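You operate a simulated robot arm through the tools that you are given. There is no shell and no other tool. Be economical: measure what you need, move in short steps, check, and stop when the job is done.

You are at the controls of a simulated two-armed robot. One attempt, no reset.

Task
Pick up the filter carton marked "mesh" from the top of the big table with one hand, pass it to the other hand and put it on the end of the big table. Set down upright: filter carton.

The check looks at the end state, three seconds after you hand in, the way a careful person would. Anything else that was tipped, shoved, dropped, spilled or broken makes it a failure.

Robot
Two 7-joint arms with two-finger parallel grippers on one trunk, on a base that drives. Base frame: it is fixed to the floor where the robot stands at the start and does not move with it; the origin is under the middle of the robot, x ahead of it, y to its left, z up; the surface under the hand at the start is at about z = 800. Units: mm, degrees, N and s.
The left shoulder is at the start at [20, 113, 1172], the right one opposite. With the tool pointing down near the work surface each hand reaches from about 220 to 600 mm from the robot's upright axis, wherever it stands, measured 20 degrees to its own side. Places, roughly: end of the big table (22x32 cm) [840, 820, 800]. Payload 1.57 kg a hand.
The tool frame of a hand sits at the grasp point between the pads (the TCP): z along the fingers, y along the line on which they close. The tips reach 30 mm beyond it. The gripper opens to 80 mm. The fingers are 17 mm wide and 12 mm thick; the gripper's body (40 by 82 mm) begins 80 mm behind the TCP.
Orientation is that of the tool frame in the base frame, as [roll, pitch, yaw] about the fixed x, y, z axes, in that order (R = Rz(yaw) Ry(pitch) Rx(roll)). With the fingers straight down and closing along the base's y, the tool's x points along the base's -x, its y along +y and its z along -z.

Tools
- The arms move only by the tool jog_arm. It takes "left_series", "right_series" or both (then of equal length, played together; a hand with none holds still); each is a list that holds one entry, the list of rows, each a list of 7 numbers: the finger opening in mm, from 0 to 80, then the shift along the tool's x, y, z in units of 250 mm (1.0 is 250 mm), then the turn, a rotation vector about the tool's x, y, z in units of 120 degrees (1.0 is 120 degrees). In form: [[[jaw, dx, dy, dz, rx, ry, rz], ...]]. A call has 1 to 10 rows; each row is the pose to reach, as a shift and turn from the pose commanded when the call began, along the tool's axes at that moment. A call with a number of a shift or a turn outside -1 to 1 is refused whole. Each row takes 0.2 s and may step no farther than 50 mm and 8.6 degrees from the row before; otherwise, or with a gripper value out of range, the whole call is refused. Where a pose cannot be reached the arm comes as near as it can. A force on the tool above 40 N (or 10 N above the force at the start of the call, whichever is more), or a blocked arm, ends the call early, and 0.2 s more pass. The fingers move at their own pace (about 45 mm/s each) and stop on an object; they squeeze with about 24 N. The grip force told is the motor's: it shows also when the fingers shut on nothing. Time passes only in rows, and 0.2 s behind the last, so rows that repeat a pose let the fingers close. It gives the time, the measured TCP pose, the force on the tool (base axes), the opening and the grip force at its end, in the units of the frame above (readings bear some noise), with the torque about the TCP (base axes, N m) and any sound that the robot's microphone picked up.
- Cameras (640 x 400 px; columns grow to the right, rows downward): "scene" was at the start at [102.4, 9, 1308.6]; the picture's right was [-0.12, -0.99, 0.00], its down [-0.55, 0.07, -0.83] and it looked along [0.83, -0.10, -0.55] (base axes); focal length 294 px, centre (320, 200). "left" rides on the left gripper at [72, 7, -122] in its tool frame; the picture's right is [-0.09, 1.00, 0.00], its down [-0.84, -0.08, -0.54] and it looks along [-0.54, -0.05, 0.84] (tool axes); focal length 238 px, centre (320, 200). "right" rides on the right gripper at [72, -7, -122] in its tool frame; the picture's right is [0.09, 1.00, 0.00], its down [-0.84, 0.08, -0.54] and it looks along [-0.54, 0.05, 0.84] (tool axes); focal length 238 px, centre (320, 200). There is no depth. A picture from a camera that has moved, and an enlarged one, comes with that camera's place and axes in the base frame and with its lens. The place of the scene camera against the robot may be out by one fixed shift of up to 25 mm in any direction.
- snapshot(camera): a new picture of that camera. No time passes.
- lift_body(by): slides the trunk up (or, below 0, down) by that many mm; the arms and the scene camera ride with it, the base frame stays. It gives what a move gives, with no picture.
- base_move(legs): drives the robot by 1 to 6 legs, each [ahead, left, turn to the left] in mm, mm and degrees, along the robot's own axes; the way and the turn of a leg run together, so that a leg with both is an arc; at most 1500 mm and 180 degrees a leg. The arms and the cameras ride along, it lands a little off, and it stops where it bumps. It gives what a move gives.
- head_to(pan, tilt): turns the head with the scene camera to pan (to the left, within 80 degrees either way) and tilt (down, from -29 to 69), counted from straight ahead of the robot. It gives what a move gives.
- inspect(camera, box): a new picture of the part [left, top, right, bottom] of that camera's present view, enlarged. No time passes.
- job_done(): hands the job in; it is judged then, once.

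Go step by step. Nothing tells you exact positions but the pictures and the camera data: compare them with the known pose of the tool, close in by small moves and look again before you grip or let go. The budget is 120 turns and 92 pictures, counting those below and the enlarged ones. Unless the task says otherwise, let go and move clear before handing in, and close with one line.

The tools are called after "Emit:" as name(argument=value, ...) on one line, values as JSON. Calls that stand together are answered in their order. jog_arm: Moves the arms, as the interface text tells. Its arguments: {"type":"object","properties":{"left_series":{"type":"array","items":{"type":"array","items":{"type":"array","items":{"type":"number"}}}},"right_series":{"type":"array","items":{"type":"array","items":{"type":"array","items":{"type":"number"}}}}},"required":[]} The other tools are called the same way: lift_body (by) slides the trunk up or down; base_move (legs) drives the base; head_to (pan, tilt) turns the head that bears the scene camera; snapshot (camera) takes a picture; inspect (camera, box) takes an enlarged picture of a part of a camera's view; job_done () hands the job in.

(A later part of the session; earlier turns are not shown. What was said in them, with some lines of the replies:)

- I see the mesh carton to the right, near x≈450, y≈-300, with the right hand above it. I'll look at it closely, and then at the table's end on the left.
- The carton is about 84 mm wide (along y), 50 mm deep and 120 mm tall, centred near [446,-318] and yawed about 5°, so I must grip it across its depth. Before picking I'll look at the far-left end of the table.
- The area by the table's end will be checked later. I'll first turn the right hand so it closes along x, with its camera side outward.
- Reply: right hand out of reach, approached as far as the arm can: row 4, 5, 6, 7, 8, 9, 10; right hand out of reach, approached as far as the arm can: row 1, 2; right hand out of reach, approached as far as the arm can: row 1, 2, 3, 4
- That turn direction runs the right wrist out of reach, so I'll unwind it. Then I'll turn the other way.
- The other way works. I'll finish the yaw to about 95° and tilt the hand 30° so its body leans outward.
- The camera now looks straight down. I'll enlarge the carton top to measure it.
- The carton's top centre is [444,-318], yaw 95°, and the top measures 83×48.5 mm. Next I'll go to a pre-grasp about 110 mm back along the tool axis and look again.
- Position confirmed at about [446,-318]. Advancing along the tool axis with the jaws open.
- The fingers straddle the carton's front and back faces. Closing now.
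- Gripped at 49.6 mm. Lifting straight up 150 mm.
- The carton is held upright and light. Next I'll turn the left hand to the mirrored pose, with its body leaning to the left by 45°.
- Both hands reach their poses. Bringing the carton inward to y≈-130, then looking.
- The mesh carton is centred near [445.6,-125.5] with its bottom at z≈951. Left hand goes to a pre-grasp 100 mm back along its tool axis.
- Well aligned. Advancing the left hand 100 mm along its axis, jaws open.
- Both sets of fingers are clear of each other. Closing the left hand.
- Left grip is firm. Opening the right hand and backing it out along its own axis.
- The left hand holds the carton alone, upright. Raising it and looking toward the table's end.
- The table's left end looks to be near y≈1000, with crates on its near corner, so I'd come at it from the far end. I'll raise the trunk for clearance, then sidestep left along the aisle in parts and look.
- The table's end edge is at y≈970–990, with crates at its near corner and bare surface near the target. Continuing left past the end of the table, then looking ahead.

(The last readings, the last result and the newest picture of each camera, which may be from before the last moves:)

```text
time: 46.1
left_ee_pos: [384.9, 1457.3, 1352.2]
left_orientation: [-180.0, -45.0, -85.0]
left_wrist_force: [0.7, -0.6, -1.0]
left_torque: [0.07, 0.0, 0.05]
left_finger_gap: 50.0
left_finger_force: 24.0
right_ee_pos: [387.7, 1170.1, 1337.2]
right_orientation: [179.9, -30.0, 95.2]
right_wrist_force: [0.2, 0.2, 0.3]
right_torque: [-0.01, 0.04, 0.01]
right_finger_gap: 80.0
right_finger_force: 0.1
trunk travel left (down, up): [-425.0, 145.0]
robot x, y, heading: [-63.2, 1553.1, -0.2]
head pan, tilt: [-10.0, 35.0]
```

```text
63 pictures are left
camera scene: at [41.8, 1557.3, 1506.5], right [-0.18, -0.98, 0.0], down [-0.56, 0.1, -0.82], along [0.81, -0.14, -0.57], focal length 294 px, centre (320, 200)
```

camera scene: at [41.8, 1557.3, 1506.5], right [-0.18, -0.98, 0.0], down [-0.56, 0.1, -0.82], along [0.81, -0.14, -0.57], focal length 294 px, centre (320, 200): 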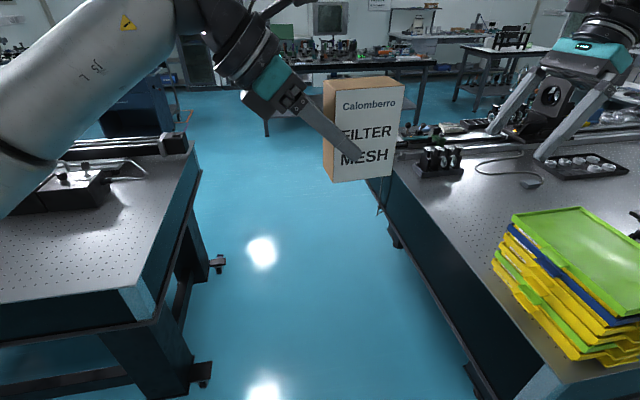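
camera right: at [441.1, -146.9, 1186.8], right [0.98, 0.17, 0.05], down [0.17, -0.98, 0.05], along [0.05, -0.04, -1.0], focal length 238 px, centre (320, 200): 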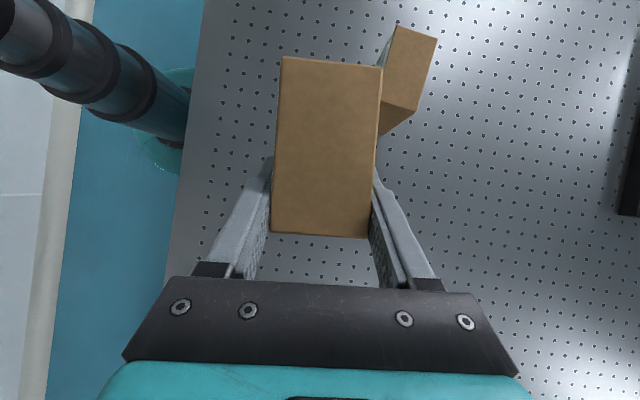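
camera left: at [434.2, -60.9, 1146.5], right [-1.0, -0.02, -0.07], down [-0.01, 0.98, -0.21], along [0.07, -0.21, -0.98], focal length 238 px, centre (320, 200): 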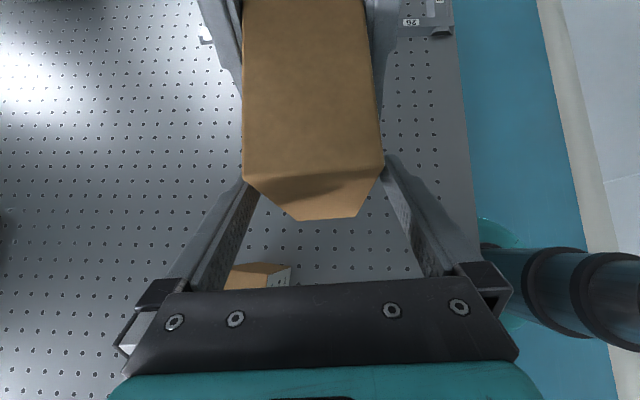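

There's a clear corridor between the two tables (y≈1010 to 1930). I'll centre in it and drive ahead to about x=860.

Emit:
base_move(legs=[[0, -90, 0], [500, 0, 0], [420, 0, 0]])

Emit:
head_to(pan=-60, tilt=45)

Emit:
snapshot(camera="scene")

```text
time: 51.9
left_ee_pos: [1304.8, 1361.5, 1351.3]
left_orientation: [180.0, -45.0, -85.2]
left_wrist_force: [-0.2, 0.0, -1.2]
left_torque: [0.08, 0.0, 0.0]
left_finger_gap: 49.5
left_finger_force: 23.7
right_ee_pos: [1306.6, 1075.3, 1335.8]
right_orientation: [-180.0, -30.0, 94.9]
right_wrist_force: [0.1, -1.6, 0.5]
right_torque: [0.0, 0.02, 0.0]
right_finger_gap: 80.2
right_finger_force: 0.0
trunk travel left (down, up): [-425.0, 145.0]
robot x, y, heading: [856.9, 1460.6, -0.3]
head pan, tilt: [-10.0, 35.0]
```

```text
time: 53.1
left_ee_pos: [1304.2, 1360.3, 1352.4]
left_orientation: [-180.0, -44.9, -85.3]
left_wrist_force: [0.2, 0.4, -1.6]
left_torque: [0.04, 0.0, -0.02]
left_finger_gap: 49.7
left_finger_force: 23.9
right_ee_pos: [1308.2, 1074.2, 1336.7]
right_orientation: [180.0, -30.0, 95.0]
right_wrist_force: [0.0, -0.1, -0.3]
right_torque: [-0.01, 0.02, -0.03]
right_finger_gap: 80.2
right_finger_force: 0.0
trunk travel left (down, up): [-425.0, 145.0]
robot x, y, heading: [861.0, 1459.5, -0.3]
head pan, tilt: [-60.0, 45.0]
```

```text
62 pictures are left
camera scene: at [915.8, 1408.5, 1491.7], right [-0.87, -0.5, 0.0], down [-0.35, 0.61, -0.71], along [0.35, -0.61, -0.71], focal length 294 px, centre (320, 200)
```

scene: 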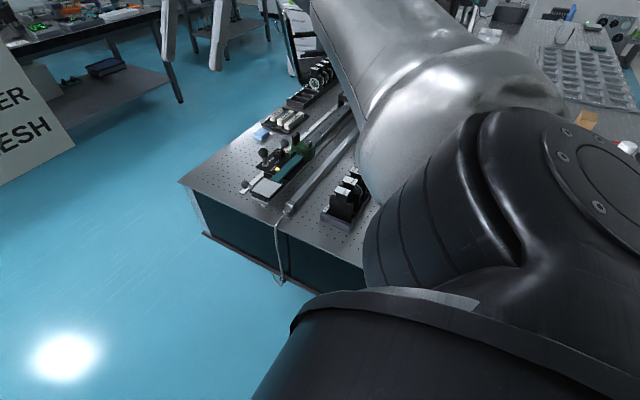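

Turning right 90° to face the table's end, with the arms well above everything.

Emit:
base_move(legs=[[0, 0, -45], [0, 0, -45]])

Emit:
head_to(pan=0, tilt=45)

Emit:
snapshot(camera="scene")

```text
time: 57.6
left_ee_pos: [765.1, 1016.1, 1352.3]
left_orientation: [-179.9, -45.0, -175.1]
left_wrist_force: [0.2, 0.2, -0.9]
left_torque: [-0.02, -0.04, 0.0]
left_finger_gap: 49.7
left_finger_force: 23.9
right_ee_pos: [478.9, 1010.2, 1337.1]
right_orientation: [-180.0, -30.1, 5.3]
right_wrist_force: [0.2, 0.6, 0.3]
right_torque: [0.0, 0.03, 0.0]
right_finger_gap: 80.1
right_finger_force: 0.1
trunk travel left (down, up): [-425.0, 145.0]
robot x, y, heading: [857.8, 1460.5, -90.0]
head pan, tilt: [-60.0, 45.0]
```

```text
time: 58.9
left_ee_pos: [765.7, 1015.3, 1352.3]
left_orientation: [-179.9, -44.9, -174.9]
left_wrist_force: [-0.2, 0.4, -2.2]
left_torque: [0.01, -0.07, -0.01]
left_finger_gap: 49.7
left_finger_force: 24.1
right_ee_pos: [478.9, 1010.1, 1337.5]
right_orientation: [180.0, -30.0, 5.2]
right_wrist_force: [-0.1, -0.1, -0.5]
right_torque: [0.0, 0.02, 0.01]
right_finger_gap: 79.9
right_finger_force: 0.0
trunk travel left (down, up): [-425.0, 145.0]
robot x, y, heading: [860.6, 1458.9, -90.0]
head pan, tilt: [0.0, 45.0]
```

```text
61 pictures are left
camera scene: at [865.3, 1387.8, 1491.7], right [-1.0, 0.0, 0.0], down [0.0, 0.71, -0.71], along [0.0, -0.71, -0.71], focal length 294 px, centre (320, 200)
```

scene: 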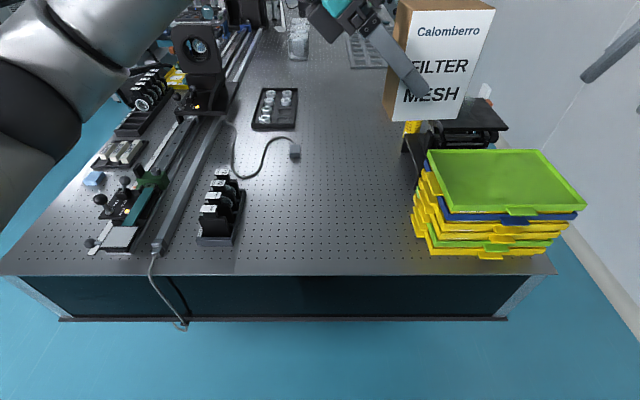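

I can see the bare table end clearly: edge at y≈977, crates at x<560, mirror posts at x≈1180. Driving up 195 mm and shifting the hand 105 mm to the robot's left puts the carton over [840,820].

Emit:
base_move(legs=[[195, 0, 0]])

Emit:
jog_arm(left_series=[[[20, -0.1, -0.012, -0.1, 0, 0, 0], [20, -0.2, -0.024, -0.2, 0, 0, 0], [20, -0.296, -0.0365, -0.296, 0, 0, 0]]])

Emit:
lift_body(by=-200)

Emit:
snapshot(camera="scene")

Emit:
snapshot(camera="left")

```text
time: 60.5
left_ee_pos: [767.2, 820.2, 1351.2]
left_orientation: [-179.9, -45.0, -174.9]
left_wrist_force: [-0.1, -0.8, -1.5]
left_torque: [0.0, -0.04, 0.0]
left_finger_gap: 49.8
left_finger_force: 23.9
right_ee_pos: [481.0, 814.4, 1337.5]
right_orientation: [180.0, -30.0, 5.3]
right_wrist_force: [1.0, 0.3, -0.4]
right_torque: [0.04, 0.0, 0.03]
right_finger_gap: 79.9
right_finger_force: 0.0
trunk travel left (down, up): [-425.0, 145.0]
robot x, y, heading: [861.9, 1262.8, -89.9]
head pan, tilt: [0.0, 45.0]
```

```text
time: 61.3
left_ee_pos: [872.8, 821.9, 1351.4]
left_orientation: [-179.9, -45.0, -175.1]
left_wrist_force: [-0.2, 0.8, -1.4]
left_torque: [-0.01, -0.01, -0.02]
left_finger_gap: 49.6
left_finger_force: 24.3
right_ee_pos: [480.9, 815.8, 1337.7]
right_orientation: [179.8, -29.9, 5.3]
right_wrist_force: [0.1, 0.5, -0.3]
right_torque: [-0.02, 0.0, 0.01]
right_finger_gap: 80.1
right_finger_force: 0.1
trunk travel left (down, up): [-425.0, 145.0]
robot x, y, heading: [861.0, 1265.1, -90.2]
head pan, tilt: [0.0, 45.0]
```

```text
time: 63.5
left_ee_pos: [870.4, 821.4, 1151.9]
left_orientation: [-180.0, -45.1, -174.9]
left_wrist_force: [0.1, -0.1, -1.5]
left_torque: [0.0, -0.04, -0.05]
left_finger_gap: 49.5
left_finger_force: 24.6
right_ee_pos: [480.6, 815.7, 1136.3]
right_orientation: [179.9, -30.0, 5.4]
right_wrist_force: [0.1, -0.5, -0.3]
right_torque: [0.01, 0.03, -0.04]
right_finger_gap: 80.3
right_finger_force: 0.1
trunk travel left (down, up): [-225.0, 345.0]
robot x, y, heading: [862.8, 1264.9, -90.0]
head pan, tilt: [0.0, 45.0]
```

```text
60 pictures are left
camera scene: at [865.7, 1193.3, 1291.7], right [-1.0, 0.0, 0.0], down [0.0, 0.71, -0.71], along [0.0, -0.71, -0.71], focal length 294 px, centre (320, 200)
```

scene: 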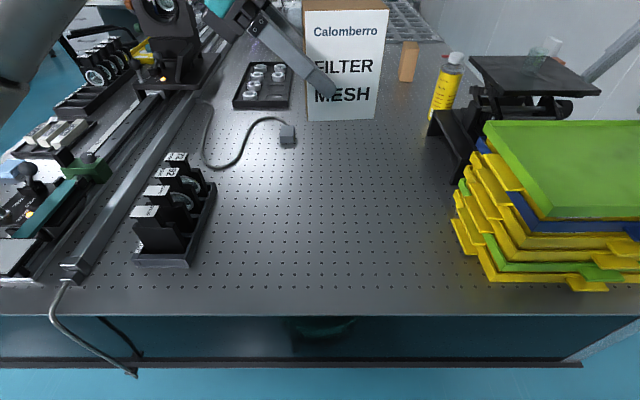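

```text
59 pictures are left
camera left: at [906.1, 831.2, 1287.7], right [-0.02, 1.0, -0.07], down [0.98, 0.01, -0.21], along [-0.21, -0.07, -0.98], focal length 238 px, centre (320, 200)
```

left: 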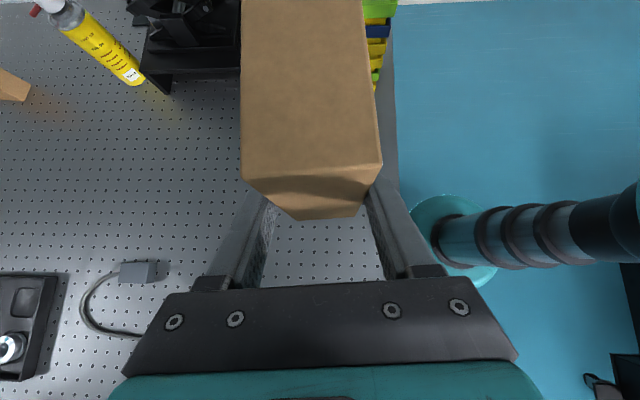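

The carton is over [841,819]. Lowering by 240 mm with the arm, then checking.

Emit:
jog_arm(left_series=[[[20, -0.11, 0, 0.11, 0, 0, 0], [20, -0.22, 0, 0.22, 0, 0, 0], [20, -0.33, 0, 0.33, 0, 0, 0], [20, -0.44, 0, 0.44, 0, 0, 0], [20, -0.54, 0, 0.54, 0, 0, 0], [20, -0.62, 0, 0.62, 0, 0, 0], [20, -0.68, 0, 0.68, 0, 0, 0]]])

Emit:
snapshot(camera="scene")

```text
time: 65.1
left_ee_pos: [871.1, 820.0, 910.8]
left_orientation: [-179.9, -45.0, -175.0]
left_wrist_force: [0.4, -0.3, -1.3]
left_torque: [-0.02, -0.07, -0.01]
left_finger_gap: 49.7
left_finger_force: 24.8
right_ee_pos: [479.3, 816.0, 1138.2]
right_orientation: [-179.9, -29.9, 5.3]
right_wrist_force: [0.2, -0.4, 0.4]
right_torque: [0.02, 0.0, 0.01]
right_finger_gap: 80.1
right_finger_force: 0.0
trunk travel left (down, up): [-225.0, 345.0]
robot x, y, heading: [864.2, 1263.3, -89.6]
head pan, tilt: [0.0, 45.0]
```

```text
58 pictures are left
camera scene: at [865.7, 1193.2, 1291.7], right [-1.0, 0.0, 0.0], down [0.0, 0.71, -0.71], along [0.0, -0.71, -0.71], focal length 294 px, centre (320, 200)
```

scene: 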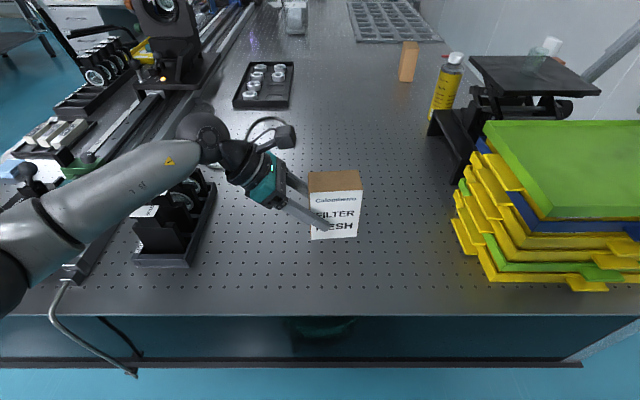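

The forearm passes over the mirror posts at an uncertain height. I'll raise the trunk 150 mm so the elbow sits higher, and then lower the hand with the arm, checking on the way.

Emit:
lift_body(by=150)

Emit:
jog_arm(left_series=[[[20, -0.1, 0, 0.1, 0, 0, 0], [20, -0.2, 0, 0.2, 0, 0, 0], [20, -0.3, 0, 0.3, 0, 0, 0], [20, -0.4, 0, 0.4, 0, 0, 0]]])

Emit:
snapshot(camera="scene")

```text
time: 66.8
left_ee_pos: [871.0, 820.2, 1060.5]
left_orientation: [180.0, -45.0, -174.9]
left_wrist_force: [-0.2, -0.2, -1.3]
left_torque: [0.01, -0.04, -0.05]
left_finger_gap: 49.6
left_finger_force: 23.9
right_ee_pos: [479.9, 814.9, 1287.8]
right_orientation: [-180.0, -30.0, 5.3]
right_wrist_force: [0.1, 0.5, 0.0]
right_torque: [0.0, 0.0, 0.02]
right_finger_gap: 79.9
right_finger_force: 0.1
trunk travel left (down, up): [-375.0, 195.0]
robot x, y, heading: [862.4, 1264.7, -90.1]
head pan, tilt: [0.0, 45.0]
```

```text
time: 67.8
left_ee_pos: [872.4, 820.7, 919.6]
left_orientation: [-179.9, -45.0, -175.0]
left_wrist_force: [-0.5, 0.3, -1.5]
left_torque: [0.04, -0.05, 0.0]
left_finger_gap: 49.5
left_finger_force: 23.8
right_ee_pos: [479.2, 815.3, 1287.9]
right_orientation: [-179.9, -30.0, 5.3]
right_wrist_force: [-0.1, -0.1, 1.0]
right_torque: [0.01, 0.01, 0.0]
right_finger_gap: 80.2
right_finger_force: 0.1
trunk travel left (down, up): [-375.0, 195.0]
robot x, y, heading: [861.6, 1267.0, -89.9]
head pan, tilt: [0.0, 45.0]
```

```text
57 pictures are left
camera scene: at [865.6, 1193.1, 1441.6], right [-1.0, 0.0, 0.0], down [0.0, 0.71, -0.71], along [0.0, -0.71, -0.71], focal length 294 px, centre (320, 200)
```

scene: 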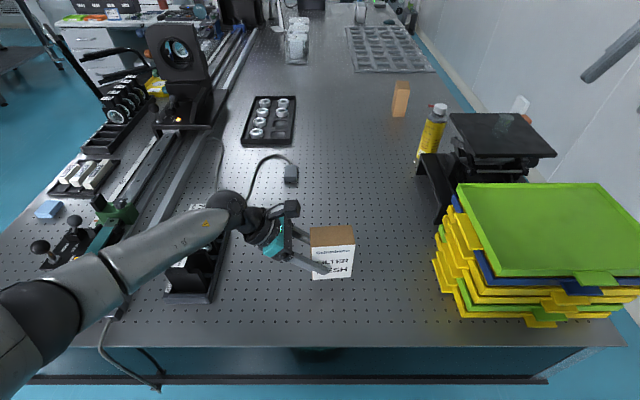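

The elbow now sits roughly 100 mm higher and clears the posts. Lowering to about 8 mm above contact.

Emit:
jog_arm(left_series=[[[20, -0.05, 0, 0.05, 0, 0, 0], [20, -0.1, 0, 0.1, 0, 0, 0], [20, -0.144, 0, 0.144, 0, 0, 0]]])

Emit:
inspect(camera="scene", box=[140, 170, 400, 330])

```text
time: 68.6
left_ee_pos: [872.0, 820.9, 868.0]
left_orientation: [180.0, -45.1, -175.0]
left_wrist_force: [-0.1, 0.3, -2.3]
left_torque: [0.01, -0.05, 0.0]
left_finger_gap: 49.8
left_finger_force: 24.1
right_ee_pos: [479.9, 816.1, 1286.7]
right_orientation: [-179.8, -29.9, 5.3]
right_wrist_force: [-0.3, 1.2, -0.6]
right_torque: [0.0, -0.01, 0.03]
right_finger_gap: 80.1
right_finger_force: 0.1
trunk travel left (down, up): [-375.0, 195.0]
robot x, y, heading: [860.9, 1262.5, -89.9]
head pan, tilt: [0.0, 45.0]
```

```text
2.46 times, centred on (270, 250) of scene
camera zoom: at [865.6, 1193.1, 1441.6], right [-1.0, 0.0, 0.0], down [0.0, 0.71, -0.71], along [0.0, -0.71, -0.71], focal length 723 px, centre (443, 77)
```

zoom: 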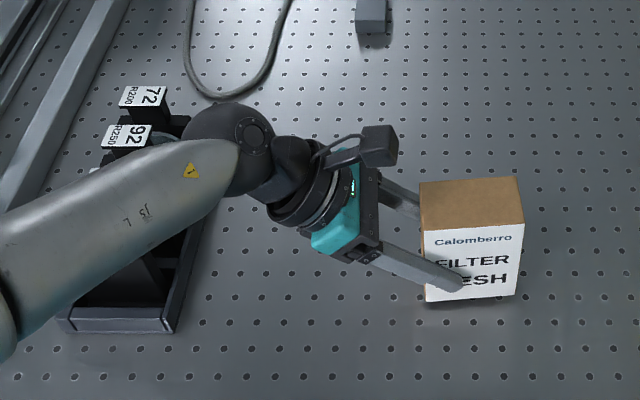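

Lowering slowly until contact shows in the wrist force.

Emit:
jog_arm(left_series=[[[20, -0.006, 0, 0.006, 0, 0, 0], [20, -0.011, 0, 0.011, 0, 0, 0], [20, -0.016, 0, 0.016, 0, 0, 0], [20, -0.019, 0, 0.019, 0, 0, 0]]])

```text
time: 69.6
left_ee_pos: [871.1, 820.5, 861.6]
left_orientation: [-179.9, -45.1, -175.0]
left_wrist_force: [-0.2, -0.9, -0.9]
left_torque: [0.01, -0.01, 0.01]
left_finger_gap: 49.6
left_finger_force: 24.1
right_ee_pos: [479.7, 816.4, 1287.1]
right_orientation: [179.9, -30.0, 5.3]
right_wrist_force: [-0.4, 0.4, 0.4]
right_torque: [-0.02, -0.02, -0.01]
right_finger_gap: 79.9
right_finger_force: 0.0
trunk travel left (down, up): [-375.0, 195.0]
robot x, y, heading: [862.8, 1261.6, -90.0]
head pan, tilt: [0.0, 45.0]
```

Emit:
jog_arm(left_series=[[[20, -0.003, 0, 0.003, 0, 0, 0], [20, -0.006, 0, 0.006, 0, 0, 0]]])

Emit:
inspect(camera="scene", box=[270, 200, 390, 300])

```text
time: 70.2
left_ee_pos: [872.6, 821.6, 860.1]
left_orientation: [-179.9, -45.0, -174.9]
left_wrist_force: [-0.7, -0.4, -2.3]
left_torque: [-0.02, -0.04, 0.02]
left_finger_gap: 50.0
left_finger_force: 24.3
right_ee_pos: [479.8, 816.0, 1287.7]
right_orientation: [-179.9, -30.0, 5.3]
right_wrist_force: [-1.3, 0.2, 0.2]
right_torque: [-0.02, 0.0, 0.01]
right_finger_gap: 80.1
right_finger_force: 0.1
trunk travel left (down, up): [-375.0, 195.0]
robot x, y, heading: [859.0, 1267.0, -89.9]
head pan, tilt: [0.0, 45.0]
```

```text
4.00 times, centred on (330, 250) of scene
camera zoom: at [865.7, 1193.2, 1441.7], right [-1.0, 0.0, 0.0], down [0.0, 0.71, -0.71], along [0.0, -0.71, -0.71], focal length 1175 px, centre (280, 0)
```

zoom: 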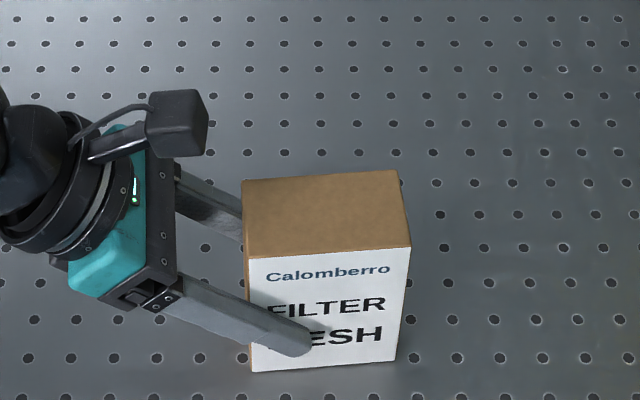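

Almost there but no contact force yet. I'll go down in 1 mm steps.

Emit:
jog_arm(left_series=[[[20, -0.003, 0, 0.003, 0, 0, 0], [20, -0.006, 0, 0.006, 0, 0, 0]]])

```text
time: 70.8
left_ee_pos: [871.3, 821.8, 860.5]
left_orientation: [-179.9, -45.0, -175.0]
left_wrist_force: [2.7, 1.5, 8.7]
left_torque: [0.3, -0.25, -0.07]
left_finger_gap: 49.6
left_finger_force: 24.0
right_ee_pos: [480.0, 816.6, 1288.1]
right_orientation: [179.9, -30.1, 5.3]
right_wrist_force: [0.6, 0.1, 0.2]
right_torque: [-0.02, -0.01, -0.02]
right_finger_gap: 80.2
right_finger_force: 0.2
trunk travel left (down, up): [-375.0, 195.0]
robot x, y, heading: [860.1, 1269.0, -90.0]
head pan, tilt: [0.0, 45.0]
```

Contact at about 9 N: the carton is standing on the table. Opening, then backing out along the tool axis.

Emit:
jog_arm(left_series=[[[60, 0, 0, 0, 0, 0, 0], [80, 0, 0, 0, 0, 0, 0], [80, 0, 0, 0, 0, 0, 0], [80, 0, 0, -0.06, 0, 0, 0], [80, 0, 0, -0.16, 0, 0, 0], [80, 0, 0, -0.28, 0, 0, 0], [80, 0.08, 0, -0.42, 0, 0, 0], [80, 0.2, 0, -0.54, 0, 0, 0], [80, 0.32, 0, -0.66, 0, 0, 0]]])

Emit:
snapshot(camera="scene")

Emit:
snapshot(camera="left")

```text
time: 72.8
left_ee_pos: [931.4, 826.8, 1032.5]
left_orientation: [180.0, -45.0, -174.9]
left_wrist_force: [0.6, -0.7, 0.7]
left_torque: [0.0, -0.01, 0.02]
left_finger_gap: 80.0
left_finger_force: 0.1
right_ee_pos: [478.8, 815.7, 1287.4]
right_orientation: [179.9, -30.0, 5.3]
right_wrist_force: [-0.8, 0.8, -0.1]
right_torque: [-0.02, -0.01, 0.0]
right_finger_gap: 80.0
right_finger_force: 0.0
trunk travel left (down, up): [-375.0, 195.0]
robot x, y, heading: [861.2, 1267.7, -90.0]
head pan, tilt: [0.0, 45.0]
```

```text
54 pictures are left
camera scene: at [865.7, 1193.5, 1441.7], right [-1.0, 0.0, 0.0], down [0.0, 0.71, -0.71], along [0.0, -0.71, -0.71], focal length 294 px, centre (320, 200)
```

scene: 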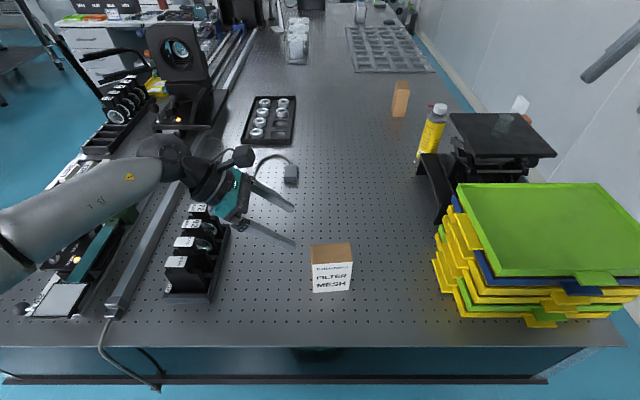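

```text
53 pictures are left
camera left: at [967.0, 837.1, 1169.0], right [-0.02, 1.0, -0.07], down [0.98, 0.01, -0.21], along [-0.21, -0.07, -0.98], focal length 238 px, centre (320, 200)
```

left: 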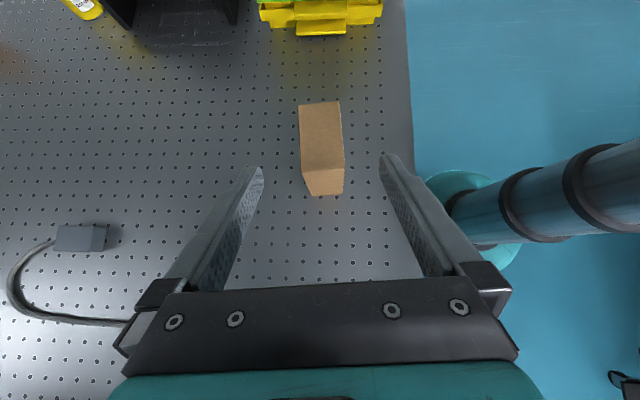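

The carton stands upright and alone at about [840,820], and the hand is clear. Everything else on the table looks undisturbed, so I'm handing in.

Emit:
lift_body(by=100)

Emit:
inspect(camera="scene", box=[140, 180, 420, 340])

Emit:
job_done()

```text
time: 74.2
left_ee_pos: [931.6, 827.2, 1132.5]
left_orientation: [180.0, -45.0, -175.0]
left_wrist_force: [-0.1, 0.4, 0.0]
left_torque: [-0.04, -0.01, 0.02]
left_finger_gap: 79.9
left_finger_force: 0.1
right_ee_pos: [480.3, 815.4, 1387.7]
right_orientation: [179.9, -30.1, 5.4]
right_wrist_force: [-0.9, 0.0, 0.2]
right_torque: [0.01, -0.02, -0.01]
right_finger_gap: 80.0
right_finger_force: 0.0
trunk travel left (down, up): [-475.0, 95.0]
robot x, y, heading: [863.7, 1265.3, -89.8]
head pan, tilt: [0.0, 45.0]
```

```text
2.29 times, centred on (280, 260) of scene
camera zoom: at [865.7, 1193.2, 1541.6], right [-1.0, 0.0, 0.0], down [0.0, 0.71, -0.71], along [0.0, -0.71, -0.71], focal length 671 px, centre (411, 63)
```

zoom: 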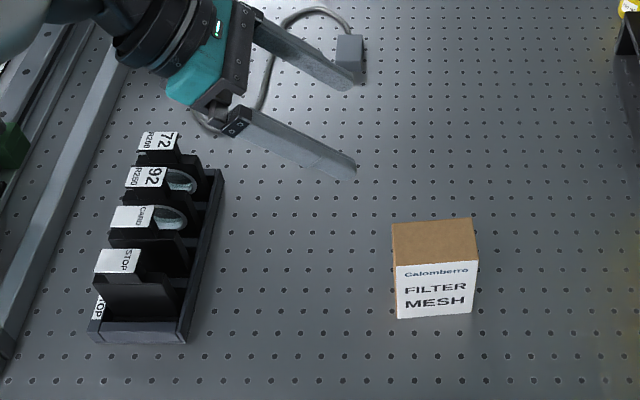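

```text
The job is handed in.
```

The "mesh" filter carton was picked up with the right hand, passed to the left, and now stands upright on the end of the big table at about [840, 820]; both hands are clear, and nothing else looks disturbed in the last pictures.
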